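You operate a simulated robot arm through the tools that you are given. There is no shell and no other tool.

You are at the controls of a simulated robot arm. One attempt, no reset.

Task
Tint the white can beside the dispenser with 2 shots of red.
Fine: slide it under the spouts on the tray and leave it there; drip nothing; shut the valve after. Set down upright: can.

It is judged by the outcome, as a careful person would: the job done as asked, and still so three seconds after it is handed in. It fails if anything else is knocked over, pushed out of place, dropped, spilled or broken.

Robot
A 6-joint arm with a four-finger gripper, fixed in place. Base frame: the origin is on the floor under the middle of its stand, x ahead of it, y to its left, z up; the work surface is at about z = 0.85. Readings come in m, degrees, newtons and seconds.
It reaches about 1.012 m from its shoulder. Its first joint turns from -166.0 to 166.0 degrees. Payload 3.43 kg.
Tool frame: the origin (TCP) lies between the finger pads and is the grasp point; the fingertips stand 0.03 m ahead of it; z points along the fingers, y is the line along which they close. The gripper opens to 0.12 m; its body begins 0.085 m behind the TCP.
Orientation is that of the tool frame in the base frame, as [roll, pitch, yaw] about the fixed x, y, z axes, in that order (R = Rz(yaw) Ry(pitch) Rx(roll)). With the fingers straight down and closing along the base's y, the tool's x points along the base's -x, its y along +y and its z along -z.

Tools
- The arm moves only by the tool nudge_tool. Its argument "increments" is text: rows parted by semicolons, each of 7 numbers parted by spaces: the gripper command, from -1 (fully open) to 1 (shut), values between in proportion, then the shift along the tool's x, y, z in cm, then the turn, a rotation vector about the tool's x, y, z in degrees. In form: gripper x y z wx wy wz; .... A call has 1 to 20 rows; each row shifts and turns the commanded pose from where the row before left it, along the tool's axes as they then stand. Rows are played at 5 a second. More than 0.05 m and 8.6 degrees between two rows, or a gripper value outside its range, and nothing of the call is played. A pose out of reach is approached as far as the arm can. The call stops where the force on the tool passes 50 N (or 10 N more than at its start, if that is more) or the arm is blocked; 0.2 s more then pass. The fingers move at their own pace (about 0.1362 m/s each) and stop on an object; they squeeze with about 44 N. The grip force told is the motor's: it shows also when the fingers shut on nothing. Time passes only in rows, and 0.2 s behind the last, so rows that do not move let the fingers close. The reply holds the time, the measured pose of the TCP, the force on the tool along the base axes, the opening and the grip force, in the units named above and with some noise, with the torque about the TCP (base axes, N m) and any sound that the robot's microphone picked up.
- Cameras (640 x 400 px; columns grow to the right, rows downward): "scene" is fixed at [0.0502, 0.5003, 1.6818]; the picture's right is [0.13, -0.99, 0.00], its down [-0.91, -0.12, -0.40] and it looks along [0.40, 0.05, -0.91] (base axes); focal length 352 px, centre (320, 200). "wrist" rides on the gripper at [0.071, -0.017, -0.121] in the tool frame; the picture's right is [0.23, 0.97, 0.00], its down [-0.81, 0.19, -0.55] and it looks along [-0.54, 0.13, 0.83] (tool axes); focal length 275 px, centre (320, 200). There is no depth. A picture from a camera that has moved, and an enlarged one, comes with that camera's place and axes in the base frame and with its lens.
- snapshot(camera): a new picture of that camera. The clock stands still meanwhile.
- close_up(camera, box): a new picture of the part [left, top, right, bottom] of that camera's present view, enlarged. The clock stands still meanwhile.
- hand_in(): hands the job in; it is judged then, once.

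Nothing tells you positions but the pictures and the camera data. Unless the task says otherwise, let go and move clear before handing in.

The tools are called after "Emit:" by a JSON object that holds its "name" and its "arguments". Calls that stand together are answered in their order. nudge_tool: Moves the arm, as the interface text tells. Its arguments: {"type":"object","properties":{"increments":{"type":"string"}},"required":["increments"]} The other tools are called the same way: snapshot (camera) takes a picture; close_up (camera, box) takes an enlarged picture of a part of a camera's view; hand_in () hands the job in.

At the start:

```text
t: 0.0
position: [0.2394, 0.4107, 1.2917]
tcp_rot: [180.0, 0.0, -180.0]
wrist_force: [-0.1, 0.0, -0.1]
torque: [0.01, -0.02, -0.02]
gripper_width: 0.1199
grip_force: 0.0
```

scene: 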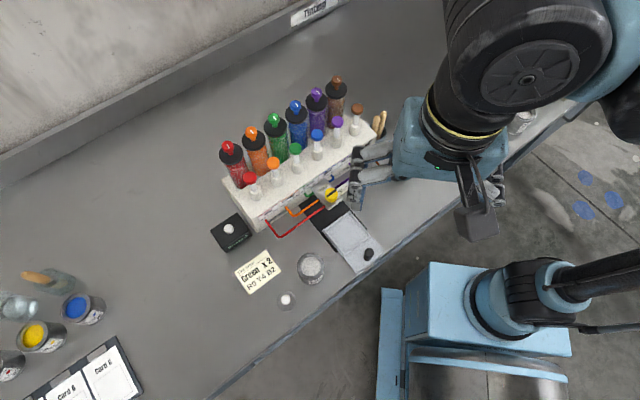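
wrist: 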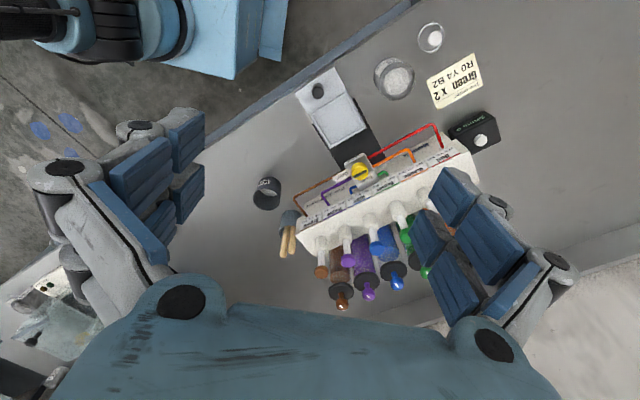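

I see a paint dispenser with six coloured bottles, a spout cluster over a tray, a white can near a card, and other items on the bench. I'll look closer before moving.

Emit:
{"name": "close_up", "arguments": {"camera": "scene", "box": [200, 60, 400, 185]}}

Emit:
{"name": "close_up", "arguments": {"camera": "scene", "box": [200, 180, 400, 305]}}

Emit:
{"name": "close_up", "arguments": {"camera": "wrist", "box": [280, 20, 520, 170]}}

Emit:
{"name": "close_up", "arguments": {"camera": "wrist", "box": [240, 120, 500, 320]}}

```text
3.20 times, centred on (300, 122) of scene
camera zoom: at [0.0502, 0.5003, 1.6818], right [0.13, -0.99, 0.0], down [-0.91, -0.12, -0.4], along [0.4, 0.05, -0.91], focal length 1127 px, centre (384, 448)
```

zoom: 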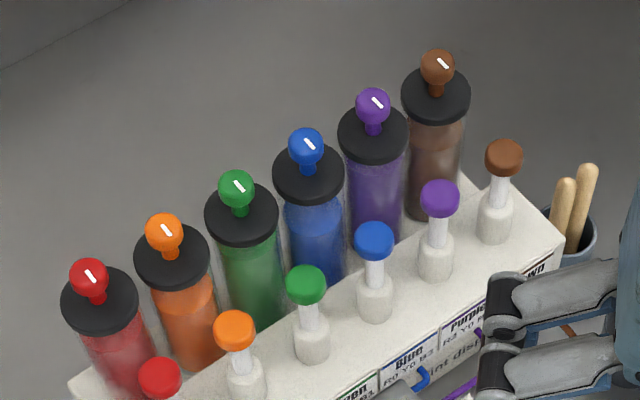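

```text
3.20 times, centred on (300, 242) of scene
camera zoom: at [0.0502, 0.5003, 1.6818], right [0.13, -0.99, 0.0], down [-0.91, -0.12, -0.4], along [0.4, 0.05, -0.91], focal length 1127 px, centre (384, 64)
```

zoom: 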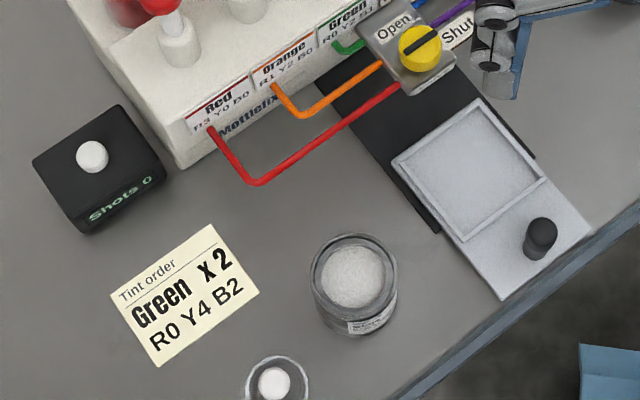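

```text
2.67 times, centred on (400, 95) of wrist
camera zoom: at [0.1683, 0.3948, 1.4128], right [-0.23, 0.97, 0.0], down [0.81, 0.19, 0.55], along [0.54, 0.13, -0.83], focal length 734 px, centre (107, 480)
```

zoom: 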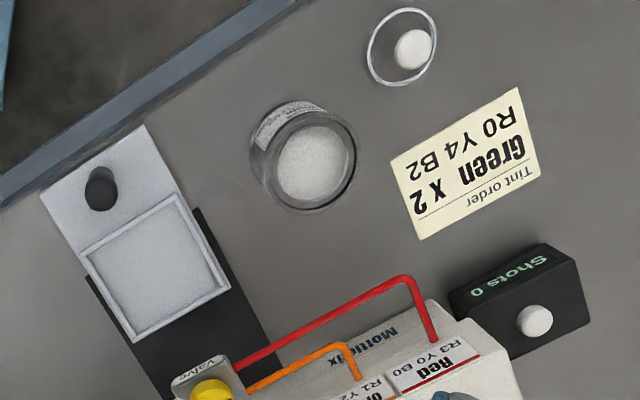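

```text
2.00 times, centred on (370, 220) of wrist
camera zoom: at [0.1683, 0.3948, 1.4128], right [-0.23, 0.97, 0.0], down [0.81, 0.19, 0.55], along [0.54, 0.13, -0.83], focal length 551 px, centre (220, 160)
```

zoom: 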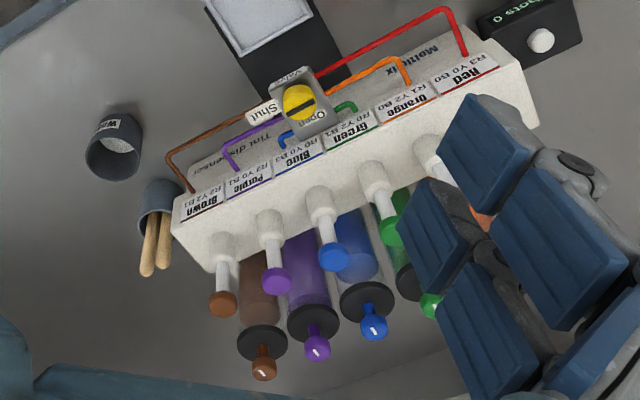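

I need finer detail on the valve, the tray, the plungers and the counter before planning anything.

Emit:
{"name": "close_up", "arguments": {"camera": "scene", "box": [300, 170, 364, 210]}}

Emit:
{"name": "close_up", "arguments": {"camera": "wrist", "box": [330, 140, 410, 190]}}

Emit:
{"name": "close_up", "arguments": {"camera": "scene", "box": [205, 130, 301, 190]}}

Emit:
{"name": "close_up", "arguments": {"camera": "scene", "box": [200, 200, 264, 260]}}

Emit:
{"name": "close_up", "arguments": {"camera": "scene", "box": [0, 250, 240, 400]}}

Emit:
{"name": "close_up", "arguments": {"camera": "scene", "box": [264, 240, 344, 320]}}

```text
10.00 times, centred on (332, 190) of scene
camera zoom: at [0.0502, 0.5003, 1.6818], right [0.13, -0.99, 0.0], down [-0.91, -0.12, -0.4], along [0.4, 0.05, -0.91], focal length 3521 px, centre (200, 300)
```

zoom: 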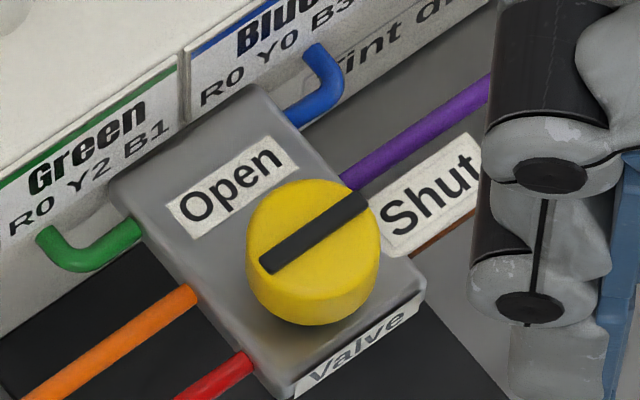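

```text
8.00 times, centred on (370, 165) of wrist
camera zoom: at [0.1683, 0.3948, 1.4128], right [-0.23, 0.97, 0.0], down [0.81, 0.19, 0.55], along [0.54, 0.13, -0.83], focal length 2202 px, centre (-80, 480)
```

zoom: 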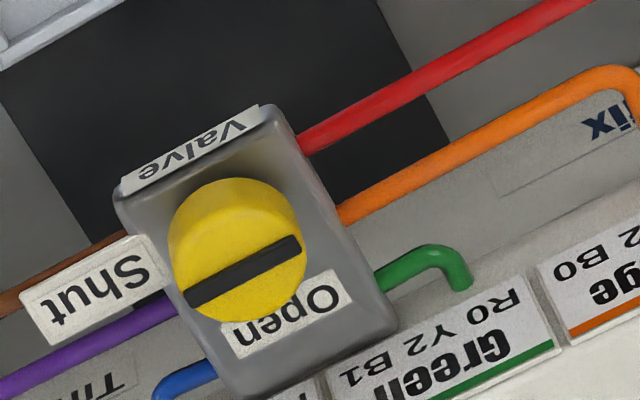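

```text
6.67 times, centred on (253, 160) of scene
camera zoom: at [0.0502, 0.5003, 1.6818], right [0.13, -0.99, 0.0], down [-0.91, -0.12, -0.4], along [0.4, 0.05, -0.91], focal length 2347 px, centre (767, 467)
```

zoom: 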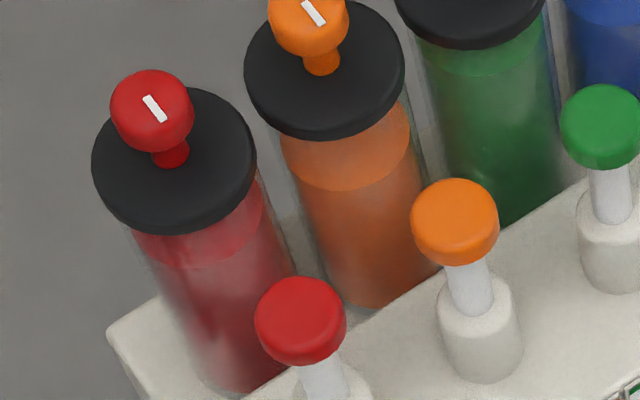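

```text
6.67 times, centred on (232, 230) of scene
camera zoom: at [0.0502, 0.5003, 1.6818], right [0.13, -0.99, 0.0], down [-0.91, -0.12, -0.4], along [0.4, 0.05, -0.91], focal length 2347 px, centre (907, 0)
```

zoom: 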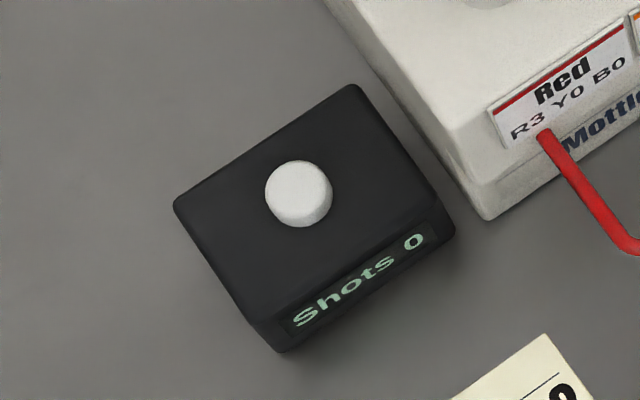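

```text
2.67 times, centred on (120, 325) of scene
camera zoom: at [0.0502, 0.5003, 1.6818], right [0.13, -0.99, 0.0], down [-0.91, -0.12, -0.4], along [0.4, 0.05, -0.91], focal length 939 px, centre (853, -133)
```

zoom: 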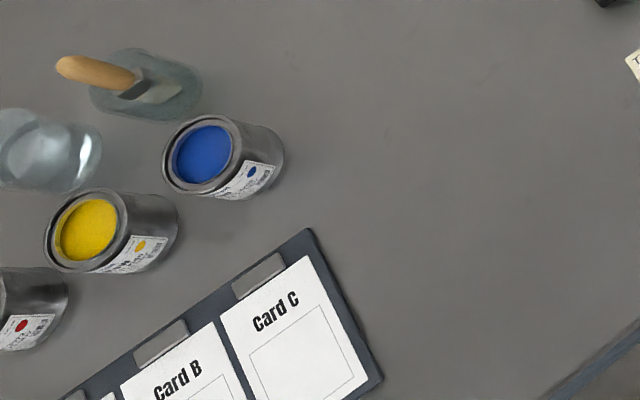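

```text
5.00 times, centred on (304, 280) of scene
camera zoom: at [0.0502, 0.5003, 1.6818], right [0.13, -0.99, 0.0], down [-0.91, -0.12, -0.4], along [0.4, 0.05, -0.91], focal length 1760 px, centre (400, -200)
```

zoom: 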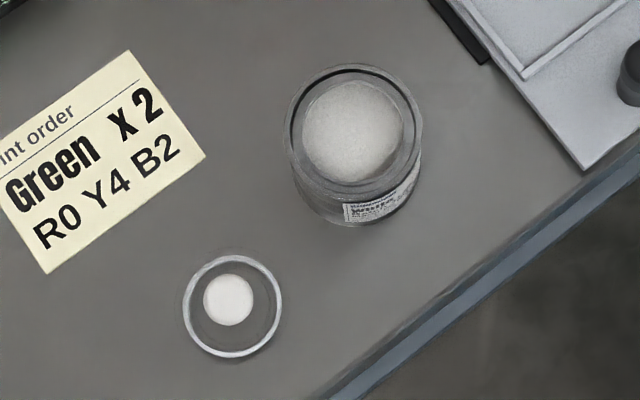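

The valve pointer is at "Shut". The counter reads 0, and the plungers stand in front of the bottles. I also want to check the small dark container marked "W…" and how big my gripper is.

Emit:
{"name": "close_up", "arguments": {"camera": "wrist", "box": [230, 160, 326, 260]}}

Emit:
{"name": "close_up", "arguments": {"camera": "scene", "box": [340, 60, 540, 250]}}

Emit:
{"name": "close_up", "arguments": {"camera": "wrist", "box": [360, 50, 424, 110]}}

Emit:
{"name": "close_up", "arguments": {"camera": "wrist", "box": [0, 230, 130, 400]}}

```text
4.00 times, centred on (278, 210) of wrist
camera zoom: at [0.1683, 0.3948, 1.4128], right [-0.23, 0.97, 0.0], down [0.81, 0.19, 0.55], along [0.54, 0.13, -0.83], focal length 1101 px, centre (488, 160)
```

zoom: 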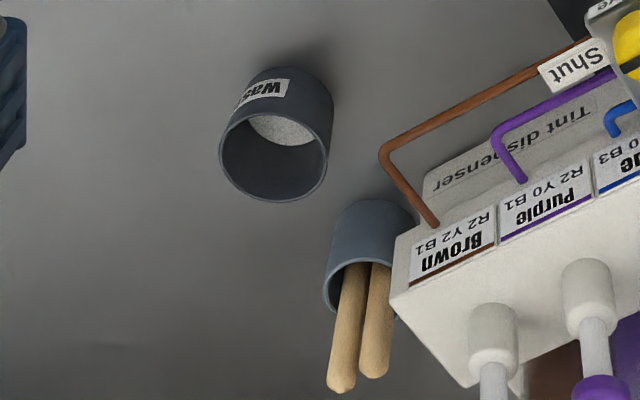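

```text
2.11 times, centred on (440, 155) of scene
camera zoom: at [0.0502, 0.5003, 1.6818], right [0.13, -0.99, 0.0], down [-0.91, -0.12, -0.4], along [0.4, 0.05, -0.91], focal length 741 px, centre (67, 295)
```

zoom: 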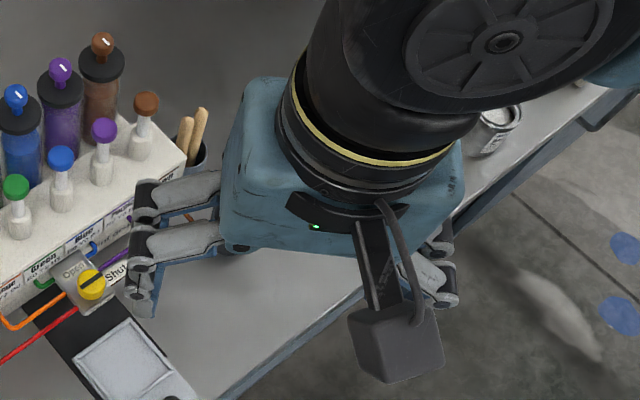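

```text
6.67 times, centred on (392, 80) of wrist
camera zoom: at [0.1683, 0.3948, 1.4128], right [-0.23, 0.97, 0.0], down [0.81, 0.19, 0.55], along [0.54, 0.13, -0.83], focal length 1835 px, centre (-160, 1000)
```

zoom: 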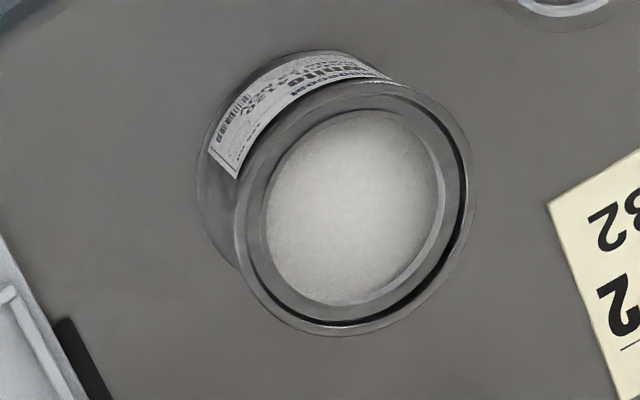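

```text
2.35 times, centred on (65, 315) of wrist
camera zoom: at [0.1683, 0.3948, 1.4128], right [-0.23, 0.97, 0.0], down [0.81, 0.19, 0.55], along [0.54, 0.13, -0.83], focal length 648 px, centre (920, -71)
```

zoom: 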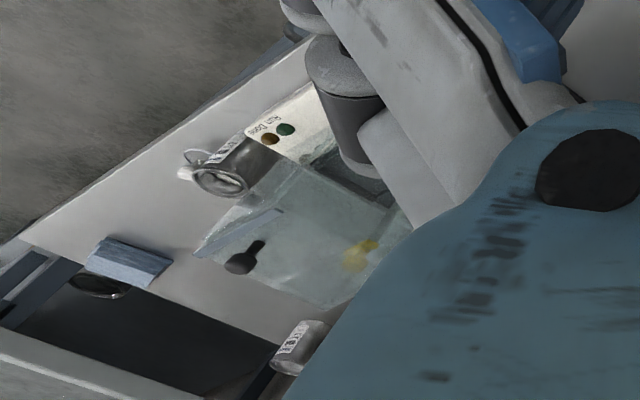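

Emit:
{"name": "close_up", "arguments": {"camera": "wrist", "box": [30, 255, 90, 310]}}

Emit:
{"name": "close_up", "arguments": {"camera": "scene", "box": [280, 0, 350, 40]}}

Emit:
{"name": "close_up", "arguments": {"camera": "wrist", "box": [390, 120, 500, 180]}}

Emit:
{"name": "close_up", "arguments": {"camera": "wrist", "box": [290, 60, 380, 160]}}

```text
7.27 times, centred on (60, 282) of wrist
camera zoom: at [0.1683, 0.3948, 1.4128], right [-0.23, 0.97, 0.0], down [0.81, 0.19, 0.55], along [0.54, 0.13, -0.83], focal length 2002 px, centre (2211, -400)
```

zoom: 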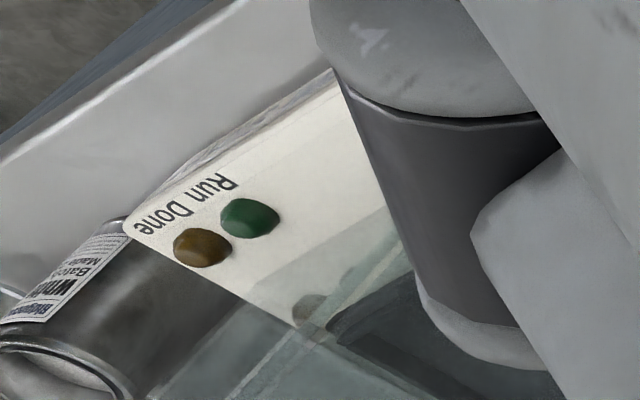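

```text
9.14 times, centred on (315, 20) of scene
camera zoom: at [0.0502, 0.5003, 1.6818], right [0.13, -0.99, 0.0], down [-0.91, -0.12, -0.4], along [0.4, 0.05, -0.91], focal length 3219 px, centre (366, 1846)
```

zoom: 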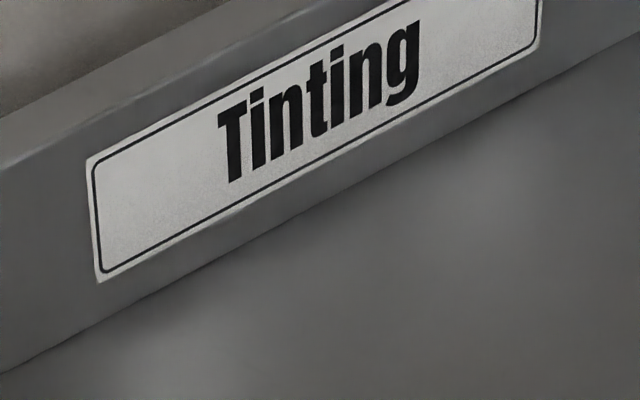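

```text
5.82 times, centred on (445, 150) of wrist
camera zoom: at [0.1683, 0.3948, 1.4128], right [-0.23, 0.97, 0.0], down [0.81, 0.19, 0.55], along [0.54, 0.13, -0.83], focal length 1602 px, centre (-407, 491)
```

zoom: 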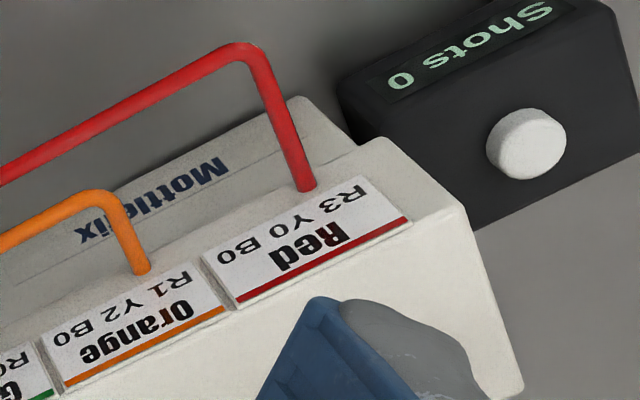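

```text
4.00 times, centred on (335, 110) of wrist
camera zoom: at [0.1683, 0.3948, 1.4128], right [-0.23, 0.97, 0.0], down [0.81, 0.19, 0.55], along [0.54, 0.13, -0.83], focal length 1101 px, centre (260, 560)
```

zoom: 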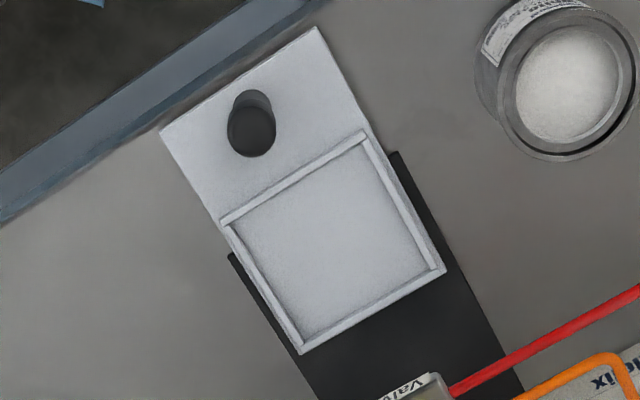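

The can of white paint is at about (0.229, 0.546) with its rim near z 0.90, the tray centre is at about (0.331, 0.471), and the valve knob is at about (0.377, 0.518, 0.97). I'm moving above the can to refine these.

Emit:
{"name": "nudge_tool", "arguments": {"increments": "-1 0.17 2.25 4 0 0 0; -1 0.17 2.25 4 0 0 0; -1 0.17 2.25 4 0 0 0; -1 0.17 2.25 4 0 0 0; -1 0.17 2.25 4 0 0 0; -1 0.17 2.25 4 0 0 0; -0.6 0 0 0 0 0 0"}}

Emit:
{"name": "snapshot", "arguments": {"camera": "wrist"}}

Emit:
{"name": "snapshot", "arguments": {"camera": "scene"}}

```text
t: 1.6
position: [0.2156, 0.547, 1.0568]
tcp_rot: [179.8, 0.8, -179.9]
wrist_force: [-0.2, -0.2, -0.3]
torque: [0.0, -0.01, 0.03]
gripper_width: 0.0955
grip_force: 0.0
```

```text
taken
camera wrist: at [0.1424, 0.5296, 1.1769], right [-0.23, 0.97, 0.0], down [0.8, 0.19, 0.56], along [0.55, 0.13, -0.83], focal length 275 px, centre (320, 200)
```

wrist: 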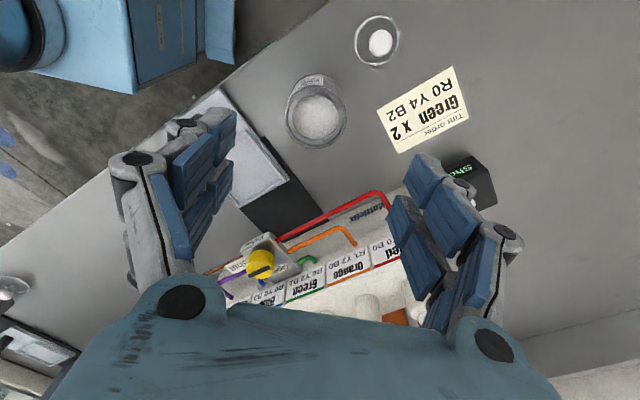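

```text
taken
```

scene: 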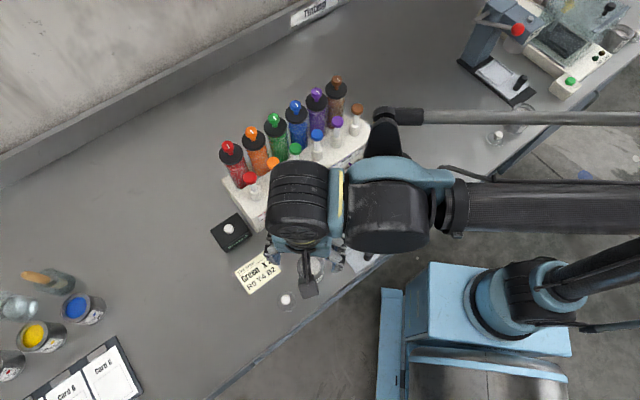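

The arm may still be settling, since the reading is about 1.3 cm off the command in x. I'll hold still for a moment and re-read.

Emit:
{"name": "nudge_tool", "arguments": {"increments": "-0.6 0 0 0 0 0 0; -0.6 0 0 0 0 0 0"}}

Emit:
{"name": "snapshot", "arguments": {"camera": "wrist"}}

Emit:
{"name": "close_up", "arguments": {"camera": "wrist", "box": [180, 40, 340, 180]}}

```text
t: 2.2
position: [0.2141, 0.5456, 1.0582]
tcp_rot: [179.9, 0.7, 179.9]
wrist_force: [-0.5, -1.3, 0.2]
torque: [-0.04, 0.0, 0.02]
gripper_width: 0.096
grip_force: 0.1
```

```text
taken
camera wrist: at [0.1423, 0.5294, 1.1772], right [-0.23, 0.97, 0.0], down [0.8, 0.19, 0.56], along [0.55, 0.13, -0.83], focal length 275 px, centre (320, 200)
```

wrist: 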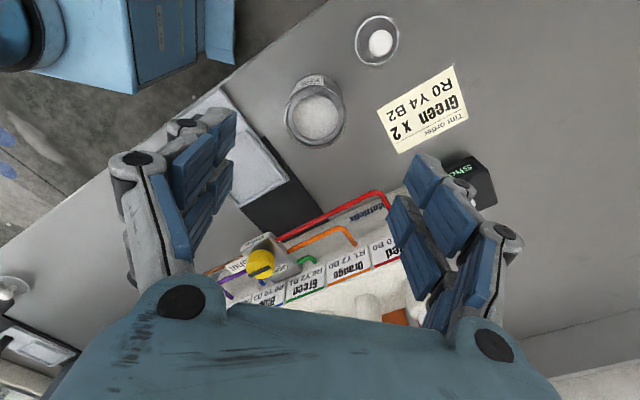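

```text
2.86 times, centred on (260, 110) of wrist
camera zoom: at [0.1423, 0.5294, 1.1772], right [-0.23, 0.97, 0.0], down [0.8, 0.19, 0.56], along [0.55, 0.13, -0.83], focal length 786 px, centre (491, 457)
```

zoom: 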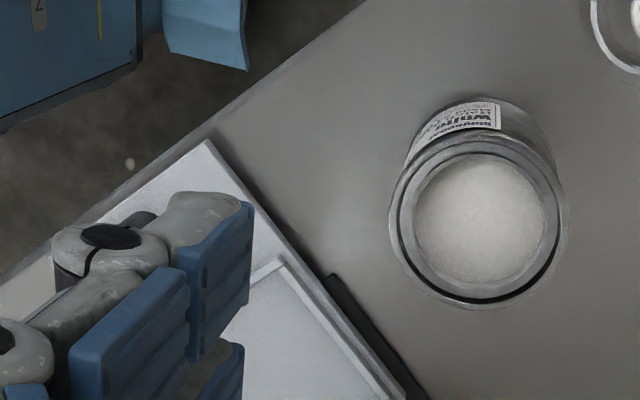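

Emit:
{"name": "close_up", "arguments": {"camera": "scene", "box": [220, 80, 460, 310]}}

Emit:
{"name": "nudge_tool", "arguments": {"increments": "-0.6 -1 0 0 0 0 0; -0.6 0 0 0 0 0 0; -0.6 0 0 0 0 0 0"}}

```text
1.74 times, centred on (340, 195) of scene
camera zoom: at [0.0502, 0.5003, 1.6818], right [0.13, -0.99, 0.0], down [-0.91, -0.12, -0.4], along [0.4, 0.05, -0.91], focal length 612 px, centre (285, 209)
```

zoom: 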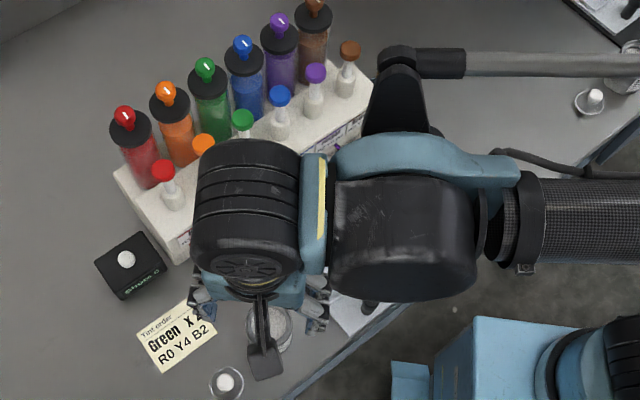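

```text
t: 3.0
position: [0.226, 0.5455, 1.0576]
tcp_rot: [179.9, 0.6, -180.0]
wrist_force: [-0.4, 0.8, -0.4]
torque: [0.01, 0.01, -0.03]
gripper_width: 0.096
grip_force: 0.1
```

The arm settles with a steady offset of about 1 cm between command and measurement, so I'll steer by the measured pose. The can centre refines to about (0.227, 0.545). I'm descending part way and checking alignment.

Emit:
{"name": "nudge_tool", "arguments": {"increments": "-0.6 0 0 3.5 0 0 0; -0.6 0 0 3.5 0 0 0; -0.6 0 0 2.5 0 0 0; -0.6 0 0 0 0 0 0; -0.6 0 0 0 0 0 0"}}

Emit:
{"name": "snapshot", "arguments": {"camera": "wrist"}}

Emit:
{"name": "snapshot", "arguments": {"camera": "scene"}}

```text
t: 4.2
position: [0.2269, 0.5465, 0.9623]
tcp_rot: [179.9, 0.7, 180.0]
wrist_force: [0.0, 0.1, -0.1]
torque: [-0.04, -0.03, 0.03]
gripper_width: 0.0959
grip_force: 0.1
```

```text
taken
camera wrist: at [0.1554, 0.5302, 1.0812], right [-0.23, 0.97, 0.0], down [0.8, 0.19, 0.56], along [0.55, 0.13, -0.83], focal length 275 px, centre (320, 200)
```

wrist: 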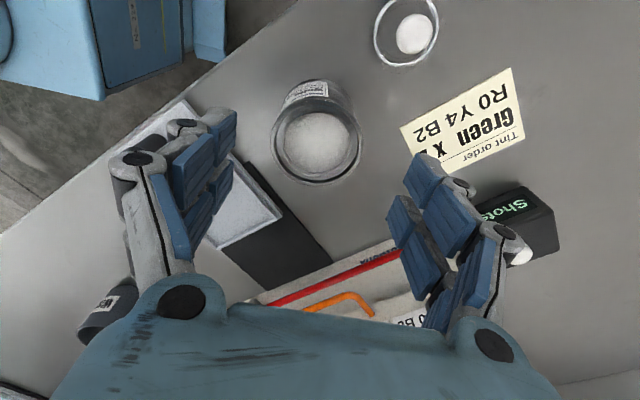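

```text
taken
```

scene: 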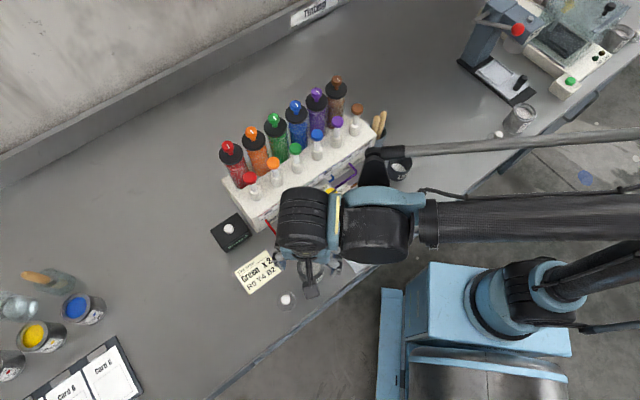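

I want to check the black protrusion on the wrist for clearance above the valve and the waste cup before going lower.

Emit:
{"name": "close_up", "arguments": {"camera": "scene", "box": [240, 130, 440, 310]}}

Emit:
{"name": "close_up", "arguments": {"camera": "wrist", "box": [60, 60, 540, 360]}}

```text
2.22 times, centred on (340, 220) of scene
camera zoom: at [0.0502, 0.5003, 1.6818], right [0.13, -0.99, 0.0], down [-0.91, -0.12, -0.4], along [0.4, 0.05, -0.91], focal length 782 px, centre (276, 156)
```

zoom: 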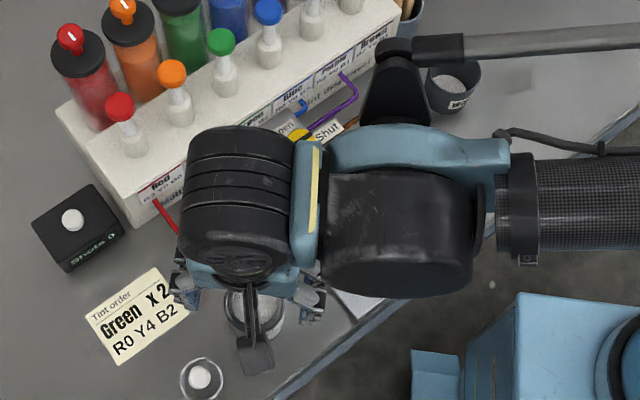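

```text
1.33 times, centred on (300, 210) of wrist
camera zoom: at [0.1554, 0.5302, 1.0812], right [-0.23, 0.97, 0.0], down [0.8, 0.19, 0.56], along [0.55, 0.13, -0.83], focal length 367 px, centre (347, 187)
```

zoom: 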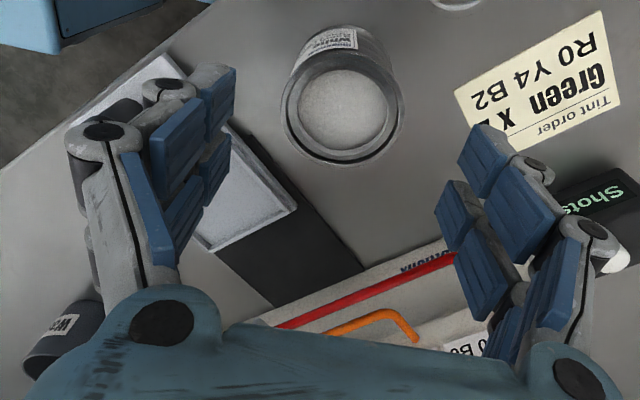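

Alignment over the can looks good and the wrist is clear. I'm descending around the can and closing the fingers.

Emit:
{"name": "nudge_tool", "arguments": {"increments": "-0.6 0 0 2 0 0 0; -0.6 0 0 2 0 0 0; -0.6 0 0 2 0 0 0; -0.6 0 0 0.8 0 0 0; -0.6 0 0 0 0 0 0; -0.6 0 0 0 0 0 0"}}

Emit:
{"name": "snapshot", "arguments": {"camera": "wrist"}}

Emit:
{"name": "close_up", "arguments": {"camera": "scene", "box": [240, 200, 400, 320]}}

```text
t: 5.6
position: [0.2271, 0.5469, 0.8922]
tcp_rot: [179.9, 0.7, 179.9]
wrist_force: [-0.2, -0.1, -0.3]
torque: [-0.02, -0.01, -0.02]
gripper_width: 0.096
grip_force: 0.1
```

```text
taken
camera wrist: at [0.1552, 0.5302, 1.0126], right [-0.23, 0.97, 0.0], down [0.8, 0.19, 0.56], along [0.55, 0.13, -0.83], focal length 275 px, centre (320, 200)
```

wrist: 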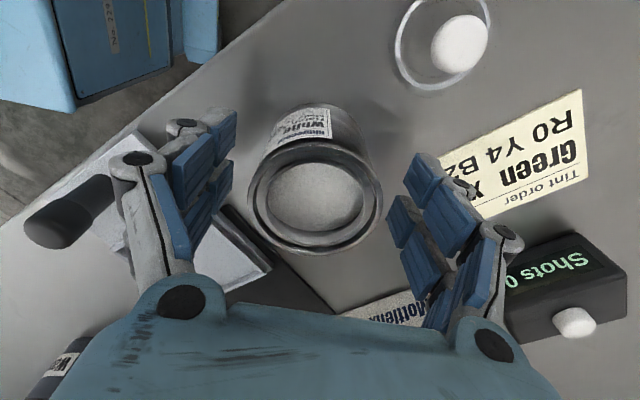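

```text
3.33 times, centred on (320, 260) of scene
camera zoom: at [0.0502, 0.5003, 1.6818], right [0.13, -0.99, 0.0], down [-0.91, -0.12, -0.4], along [0.4, 0.05, -0.91], focal length 1174 px, centre (320, 0)
```

zoom: 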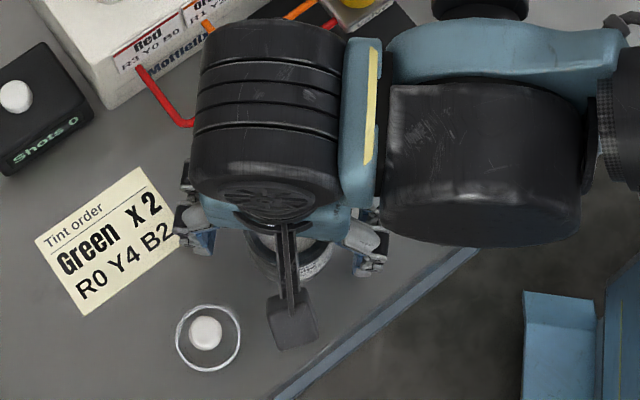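

The fingers straddle the can evenly, so I'm closing on it.

Emit:
{"name": "nudge_tool", "arguments": {"increments": "0 0 0 0 0 0 0; 0.3 0 0 0 0 0 0; 0.3 0 0 0 0 0 0; 0.3 0 0 0 0 0 0"}}

Emit:
{"name": "snapshot", "arguments": {"camera": "wrist"}}

```text
t: 6.6
position: [0.2276, 0.5476, 0.8926]
tcp_rot: [179.8, 0.7, 179.9]
wrist_force: [2.1, 0.7, 7.3]
torque: [0.16, -0.01, 0.03]
gripper_width: 0.0593
grip_force: 44.2
```

```text
taken
camera wrist: at [0.1552, 0.5302, 1.0128], right [-0.23, 0.97, 0.0], down [0.8, 0.19, 0.56], along [0.55, 0.13, -0.83], focal length 275 px, centre (320, 200)
```

wrist: 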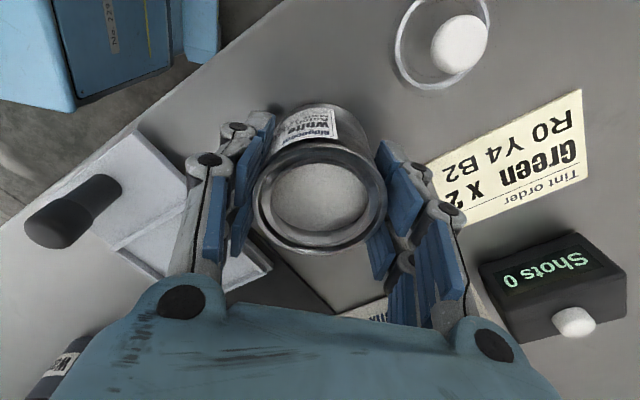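

The can is gripped at 0.059 m. I'm lifting slowly so it doesn't slop.

Emit:
{"name": "nudge_tool", "arguments": {"increments": "0.3 0 0 -0.5 0 0 0; 0.3 0 0 -1 0 0 0; 0.3 0 0 -1 0 0 0; 0.3 0 0 -1 0 0 0; 0.3 0 0 -1 0 0 0; 0.3 0 0 0 0 0 0"}}

Emit:
{"name": "snapshot", "arguments": {"camera": "wrist"}}

Emit:
{"name": "snapshot", "arguments": {"camera": "scene"}}

```text
t: 8.0
position: [0.2278, 0.5467, 0.9392]
tcp_rot: [179.9, 0.8, 180.0]
wrist_force: [0.3, 0.8, -0.9]
torque: [0.02, -0.01, 0.05]
gripper_width: 0.059
grip_force: 44.6
```

```text
taken
camera wrist: at [0.1549, 0.5303, 1.058], right [-0.23, 0.97, 0.0], down [0.8, 0.19, 0.56], along [0.55, 0.13, -0.83], focal length 275 px, centre (320, 200)
```

wrist: 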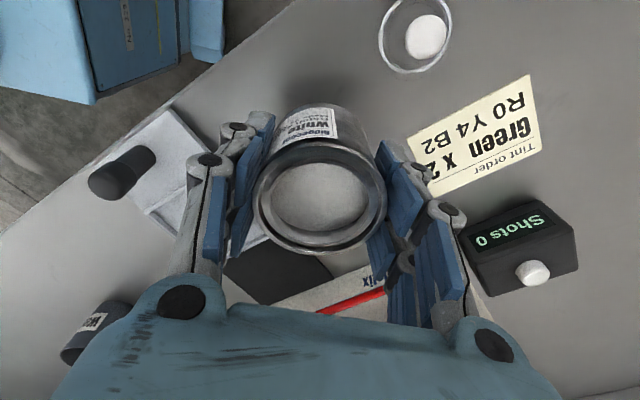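

```text
taken
```

scene: 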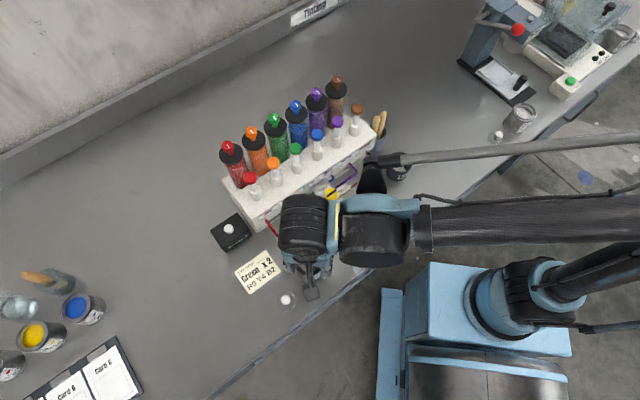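

The can is held level. I'm rotating the tool about vertical so its x axis faces away from the dispenser, with the fingers closing parallel to the dispenser front.

Emit:
{"name": "nudge_tool", "arguments": {"increments": "0.3 0 0 -0.2 0 0 -7.75; 0.3 0 0 -0.2 0 0 -7.75; 0.3 0 0 0 0 0 -7.75; 0.3 0 0 0 0 0 -7.75; 0.3 0 0 0 0 0 -7.75; 0.3 0 0 0 0 0 -7.75; 0.3 0 0 0 0 0 0; 0.3 0 0 0 0 0 0"}}

Emit:
{"name": "snapshot", "arguments": {"camera": "wrist"}}

Emit:
{"name": "snapshot", "arguments": {"camera": "scene"}}

```text
t: 9.8
position: [0.2266, 0.547, 0.9427]
tcp_rot: [-179.6, 0.6, -133.5]
wrist_force: [0.1, -0.6, -2.6]
torque: [0.01, -0.03, 0.0]
gripper_width: 0.0592
grip_force: 43.6
```

```text
taken
camera wrist: at [0.1897, 0.4842, 1.0616], right [-0.86, 0.5, -0.01], down [0.41, 0.72, 0.56], along [0.29, 0.48, -0.83], focal length 275 px, centre (320, 200)
```

wrist: 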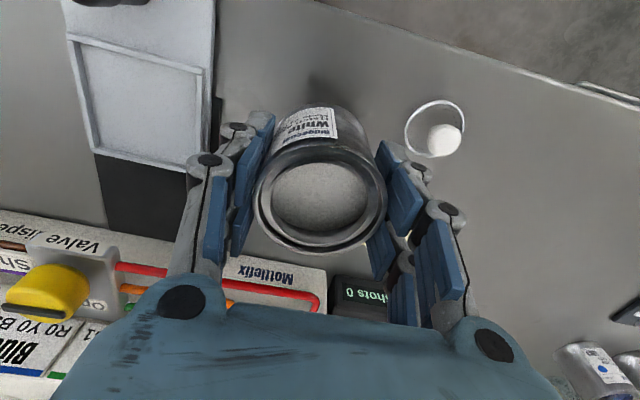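

```text
taken
```

scene: 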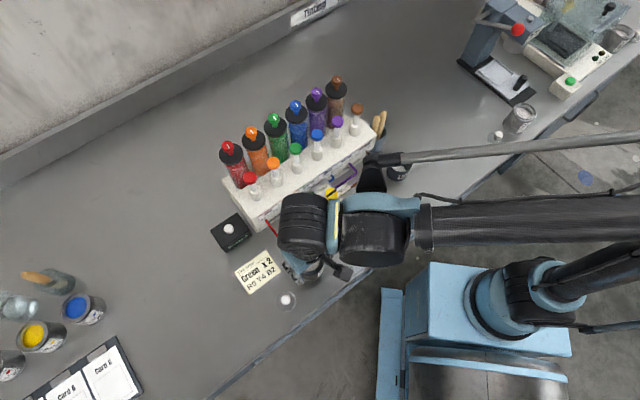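

Emit:
{"name": "close_up", "arguments": {"camera": "wrist", "box": [0, 0, 260, 200]}}

Emit:
{"name": "close_up", "arguments": {"camera": "wrist", "box": [0, 180, 200, 400]}}

```text
2.00 times, centred on (130, 100) of wrist
camera zoom: at [0.1897, 0.4842, 1.0616], right [-0.86, 0.5, -0.01], down [0.41, 0.72, 0.56], along [0.29, 0.48, -0.83], focal length 551 px, centre (700, 400)
```

zoom: 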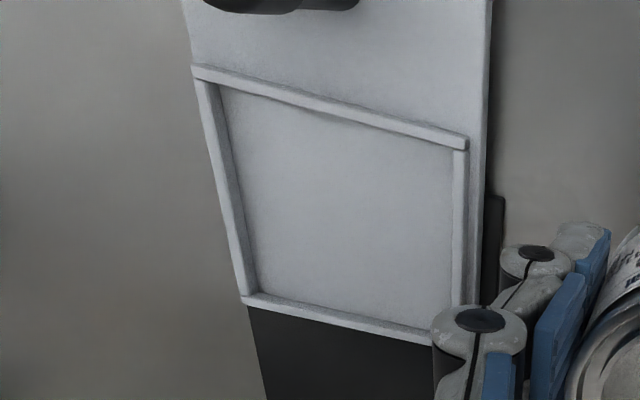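

```text
1.82 times, centred on (100, 290) of wrist
camera zoom: at [0.1897, 0.4842, 1.0616], right [-0.86, 0.5, -0.01], down [0.41, 0.72, 0.56], along [0.29, 0.48, -0.83], focal length 500 px, centre (720, 36)
```

zoom: 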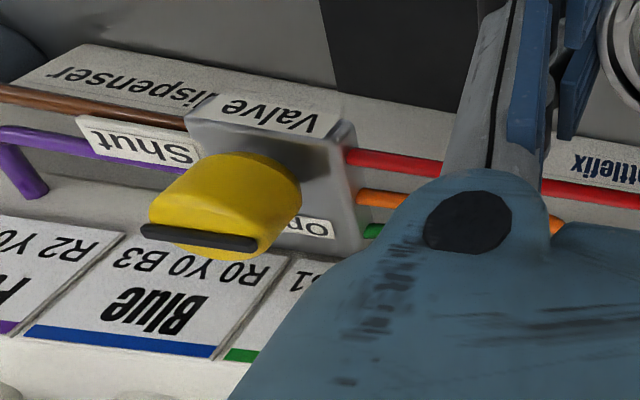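

The view is clean. I'm moving the can sideways, parallel to the dispenser front, toward the tray, staying in front of the valve.

Emit:
{"name": "nudge_tool", "arguments": {"increments": "0.3 0 -1.5 0 0 0 0; 0.3 0 -2.5 0 0 0 0; 0.3 0 -2.5 0 0 0 0; 0.3 0 -2.5 0 0 0 0; 0.3 0 -2.5 0 0 0 0; 0.3 0 -1.3 0 0 0 0; 0.3 0 0 0 0 0 0; 0.3 0 0 0 0 0 0"}}

Emit:
{"name": "snapshot", "arguments": {"camera": "wrist"}}

Emit:
{"name": "snapshot", "arguments": {"camera": "scene"}}

```text
t: 11.6
position: [0.3204, 0.4594, 0.9431]
tcp_rot: [-179.6, 0.6, -133.6]
wrist_force: [0.6, 0.5, -1.5]
torque: [0.02, -0.02, 0.03]
gripper_width: 0.0591
grip_force: 43.9
```

```text
taken
camera wrist: at [0.2829, 0.3962, 1.0626], right [-0.86, 0.5, -0.01], down [0.41, 0.72, 0.56], along [0.29, 0.48, -0.83], focal length 275 px, centre (320, 200)
```

wrist: 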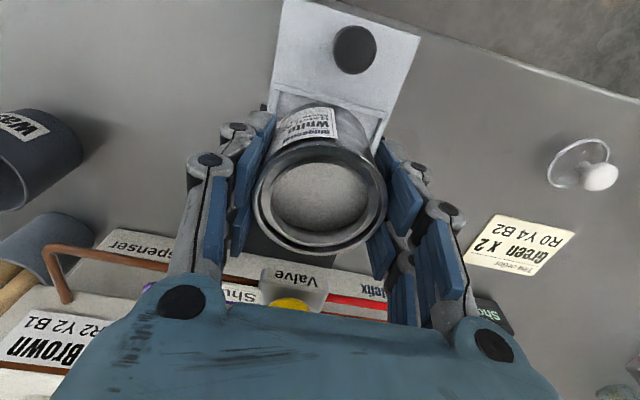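

```text
taken
```

scene: 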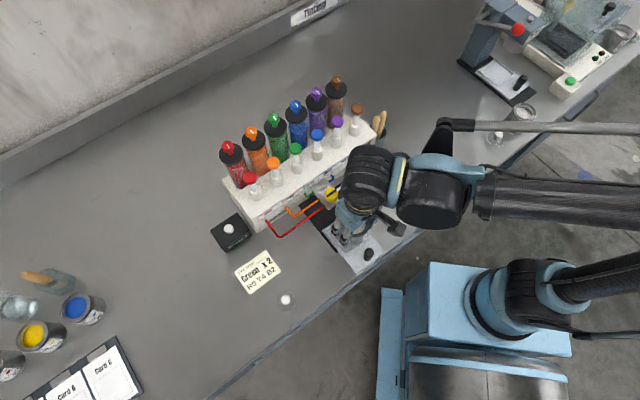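

Emit:
{"name": "close_up", "arguments": {"camera": "wrist", "box": [240, 0, 440, 160]}}

Emit:
{"name": "close_up", "arguments": {"camera": "scene", "box": [280, 170, 420, 280]}}

Emit:
{"name": "close_up", "arguments": {"camera": "wrist", "box": [200, 160, 420, 310]}}

```text
2.50 times, centred on (340, 80) of wrist
camera zoom: at [0.2829, 0.3962, 1.0626], right [-0.86, 0.5, -0.01], down [0.41, 0.72, 0.56], along [0.29, 0.48, -0.83], focal length 688 px, centre (270, 500)
```

zoom: 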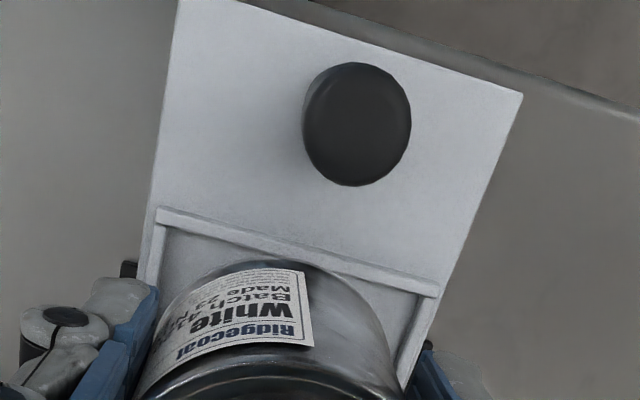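

```text
3.64 times, centred on (350, 225) of scene
camera zoom: at [0.0502, 0.5003, 1.6818], right [0.13, -0.99, 0.0], down [-0.91, -0.12, -0.4], along [0.4, 0.05, -0.91], focal length 1280 px, centre (211, 109)
```

zoom: 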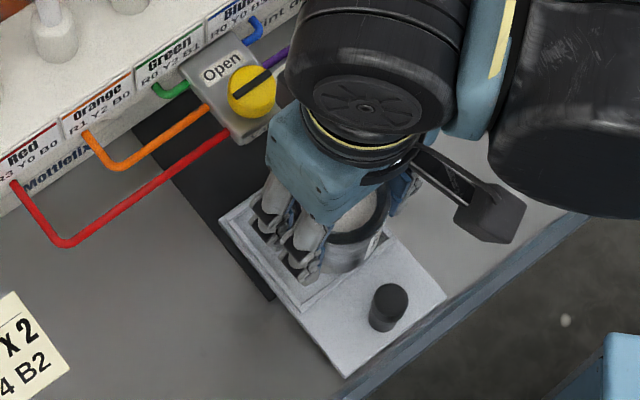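

```text
2.67 times, centred on (310, 235) of wrist
camera zoom: at [0.2829, 0.3962, 1.0626], right [-0.86, 0.5, -0.01], down [0.41, 0.72, 0.56], along [0.29, 0.48, -0.83], focal length 734 px, centre (347, 107)
```

zoom: 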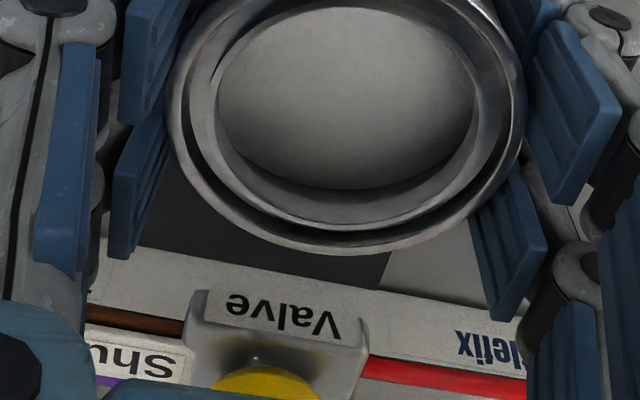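

The tray centre sits about 1.4 cm further toward the dispenser and 3 mm to the side of the tool. I'm shifting there, then lowering most of the way.

Emit:
{"name": "nudge_tool", "arguments": {"increments": "0.3 -0.7 0.17 0 0 0 0; 0.3 -0.7 0.16 0 0 0 0; 0.3 0 0 1 0 0 0; 0.3 0 0 1 0 0 0; 0.3 0 0 0 0 0 0; 0.3 0 0 0 0 0 0"}}

Emit:
{"name": "close_up", "arguments": {"camera": "wrist", "box": [200, 0, 440, 310]}}

Emit:
{"name": "close_up", "arguments": {"camera": "scene", "box": [280, 170, 420, 280]}}

```text
t: 13.0
position: [0.3276, 0.4712, 0.9247]
tcp_rot: [-179.6, 0.6, -133.6]
wrist_force: [-0.7, -0.3, -2.2]
torque: [0.04, 0.0, -0.03]
gripper_width: 0.0589
grip_force: 43.6
```

```text
1.29 times, centred on (320, 155) of wrist
camera zoom: at [0.2899, 0.4085, 1.0431], right [-0.86, 0.5, -0.01], down [0.41, 0.72, 0.56], along [0.29, 0.48, -0.83], focal length 355 px, centre (320, 258)
```

zoom: 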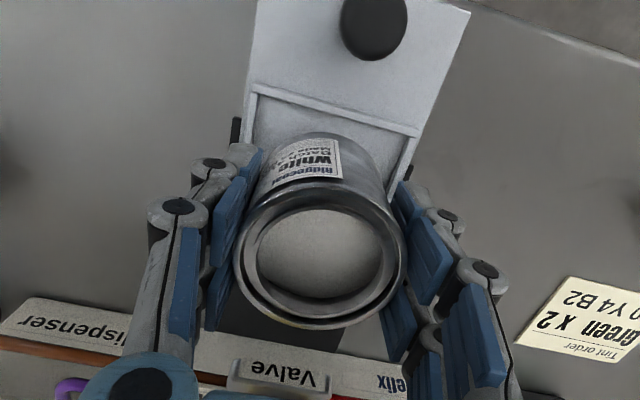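

```text
3.64 times, centred on (350, 225) of scene
camera zoom: at [0.0502, 0.5003, 1.6818], right [0.13, -0.99, 0.0], down [-0.91, -0.12, -0.4], along [0.4, 0.05, -0.91], focal length 1280 px, centre (211, 109)
```

zoom: 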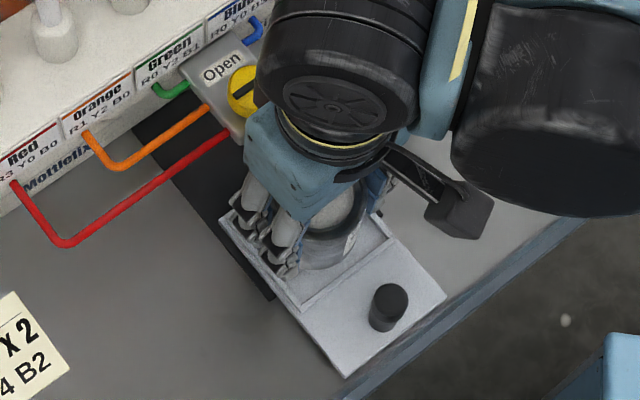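

The can is centred over the tray frame to within about 1 mm. I'm lowering gently until it touches.

Emit:
{"name": "nudge_tool", "arguments": {"increments": "0.3 0 0 0.8 0 0 0; 0.3 0 0 0.7 0 0 0; 0.3 0 0 0.3 0 0 0; 0.3 0 0 0 0 0 0; 0.3 0 0 0 0 0 0"}}

```text
t: 14.2
position: [0.3294, 0.4711, 0.9045]
tcp_rot: [-179.6, 0.7, -133.6]
wrist_force: [-0.8, 0.4, -2.1]
torque: [0.0, 0.02, -0.01]
gripper_width: 0.059
grip_force: 44.2
```

Emit:
{"name": "nudge_tool", "arguments": {"increments": "0.3 0 0 0.2 0 0 0; 0.3 0 0 0 0 0 0; 0.3 0 0 0 0 0 0"}}

Emit:
{"name": "close_up", "arguments": {"camera": "wrist", "box": [200, 0, 440, 310]}}

Emit:
{"name": "close_up", "arguments": {"camera": "scene", "box": [320, 200, 390, 260]}}

```text
t: 15.0
position: [0.33, 0.4712, 0.9041]
tcp_rot: [-179.5, 0.6, -133.5]
wrist_force: [10.4, 4.6, 34.3]
torque: [0.09, -0.14, -0.05]
gripper_width: 0.0592
grip_force: 44.3
```

```text
1.29 times, centred on (320, 155) of wrist
camera zoom: at [0.2914, 0.4077, 1.0239], right [-0.86, 0.5, -0.01], down [0.41, 0.72, 0.56], along [0.29, 0.48, -0.83], focal length 355 px, centre (320, 258)
```

zoom: 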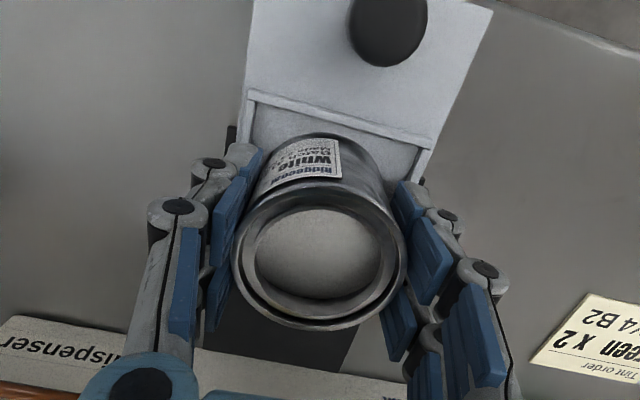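

```text
6.67 times, centred on (355, 230) of scene
camera zoom: at [0.0502, 0.5003, 1.6818], right [0.13, -0.99, 0.0], down [-0.91, -0.12, -0.4], along [0.4, 0.05, -0.91], focal length 2347 px, centre (87, 0)
```

zoom: 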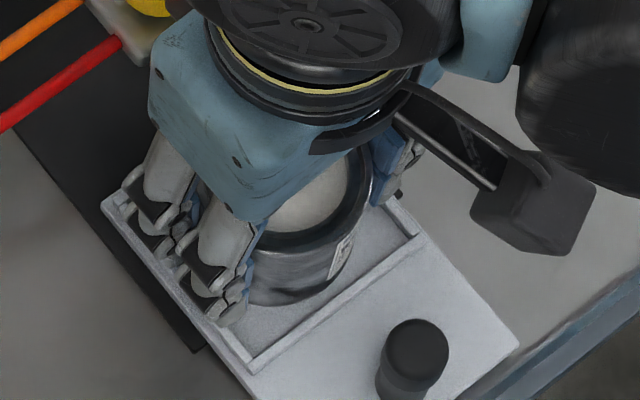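

I have firm contact. Before releasing I want to confirm that the can's base is on the tray floor and that it isn't the fingers on the rim.

Emit:
{"name": "close_up", "arguments": {"camera": "wrist", "box": [260, 60, 380, 160]}}

Emit:
{"name": "close_up", "arguments": {"camera": "scene", "box": [330, 215, 374, 250]}}

```text
4.00 times, centred on (320, 110) of wrist
camera zoom: at [0.2914, 0.4077, 1.0239], right [-0.86, 0.5, -0.01], down [0.41, 0.72, 0.56], along [0.29, 0.48, -0.83], focal length 1101 px, centre (320, 560)
```

zoom: 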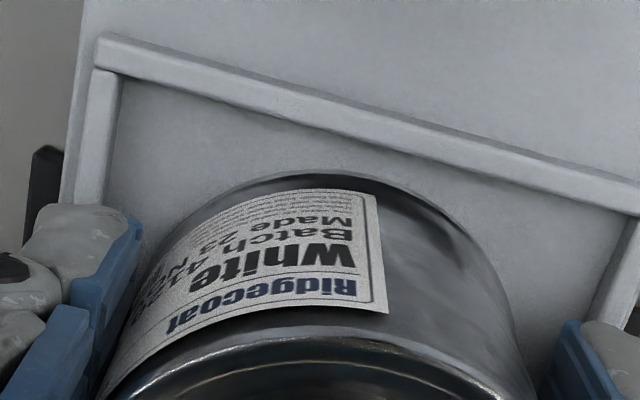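

```text
11.43 times, centred on (352, 232) of scene
camera zoom: at [0.0502, 0.5003, 1.6818], right [0.13, -0.99, 0.0], down [-0.91, -0.12, -0.4], along [0.4, 0.05, -0.91], focal length 4024 px, centre (-46, -171)
```

zoom: 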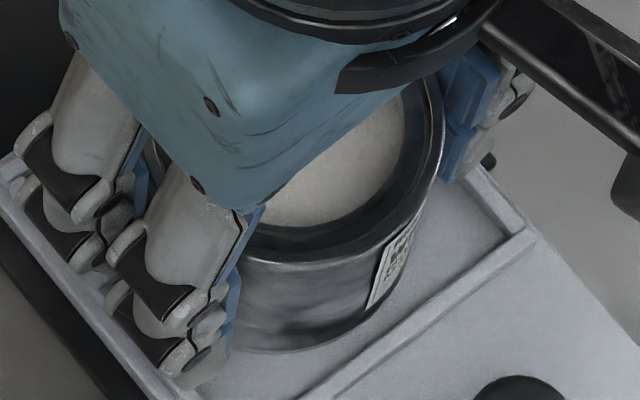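

The can's base is in contact with the tray floor. I'm relieving the preload, then opening the fingers partway so they don't reach beyond the rim.

Emit:
{"name": "nudge_tool", "arguments": {"increments": "0.3 0 0 -0.12 0 0 0; 0.3 0 0 0 0 0 0; 0 0 0 0 0 0 0; -0.1 0 0 0 0 0 0; -0.3 0 0 0 0 0 0; -0.4 0 0 0 0 0 0"}}

Emit:
{"name": "close_up", "arguments": {"camera": "wrist", "box": [200, 0, 440, 310]}}

Emit:
{"name": "close_up", "arguments": {"camera": "scene", "box": [320, 200, 390, 260]}}

```text
t: 16.4
position: [0.329, 0.4725, 0.9049]
tcp_rot: [-179.6, 0.6, -133.5]
wrist_force: [0.7, 0.0, 0.1]
torque: [0.0, 0.05, -0.01]
gripper_width: 0.0838
grip_force: 0.0
```

```text
1.29 times, centred on (320, 155) of wrist
camera zoom: at [0.2905, 0.4078, 1.0243], right [-0.86, 0.5, -0.01], down [0.41, 0.72, 0.56], along [0.29, 0.48, -0.83], focal length 355 px, centre (320, 258)
```

zoom: 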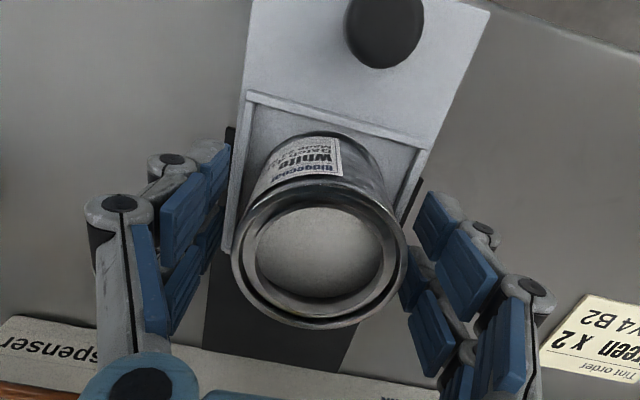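

```text
6.67 times, centred on (355, 230) of scene
camera zoom: at [0.0502, 0.5003, 1.6818], right [0.13, -0.99, 0.0], down [-0.91, -0.12, -0.4], along [0.4, 0.05, -0.91], focal length 2347 px, centre (87, 0)
```

zoom: 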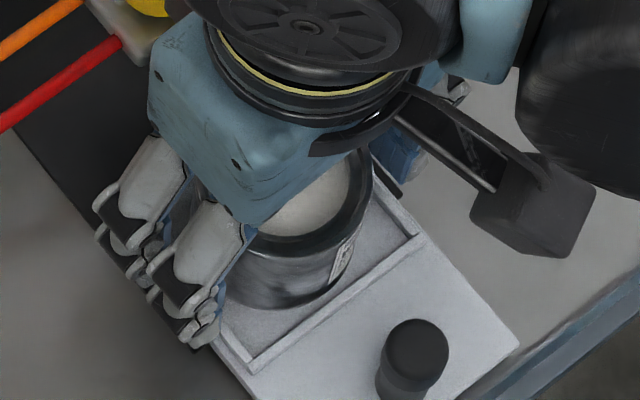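

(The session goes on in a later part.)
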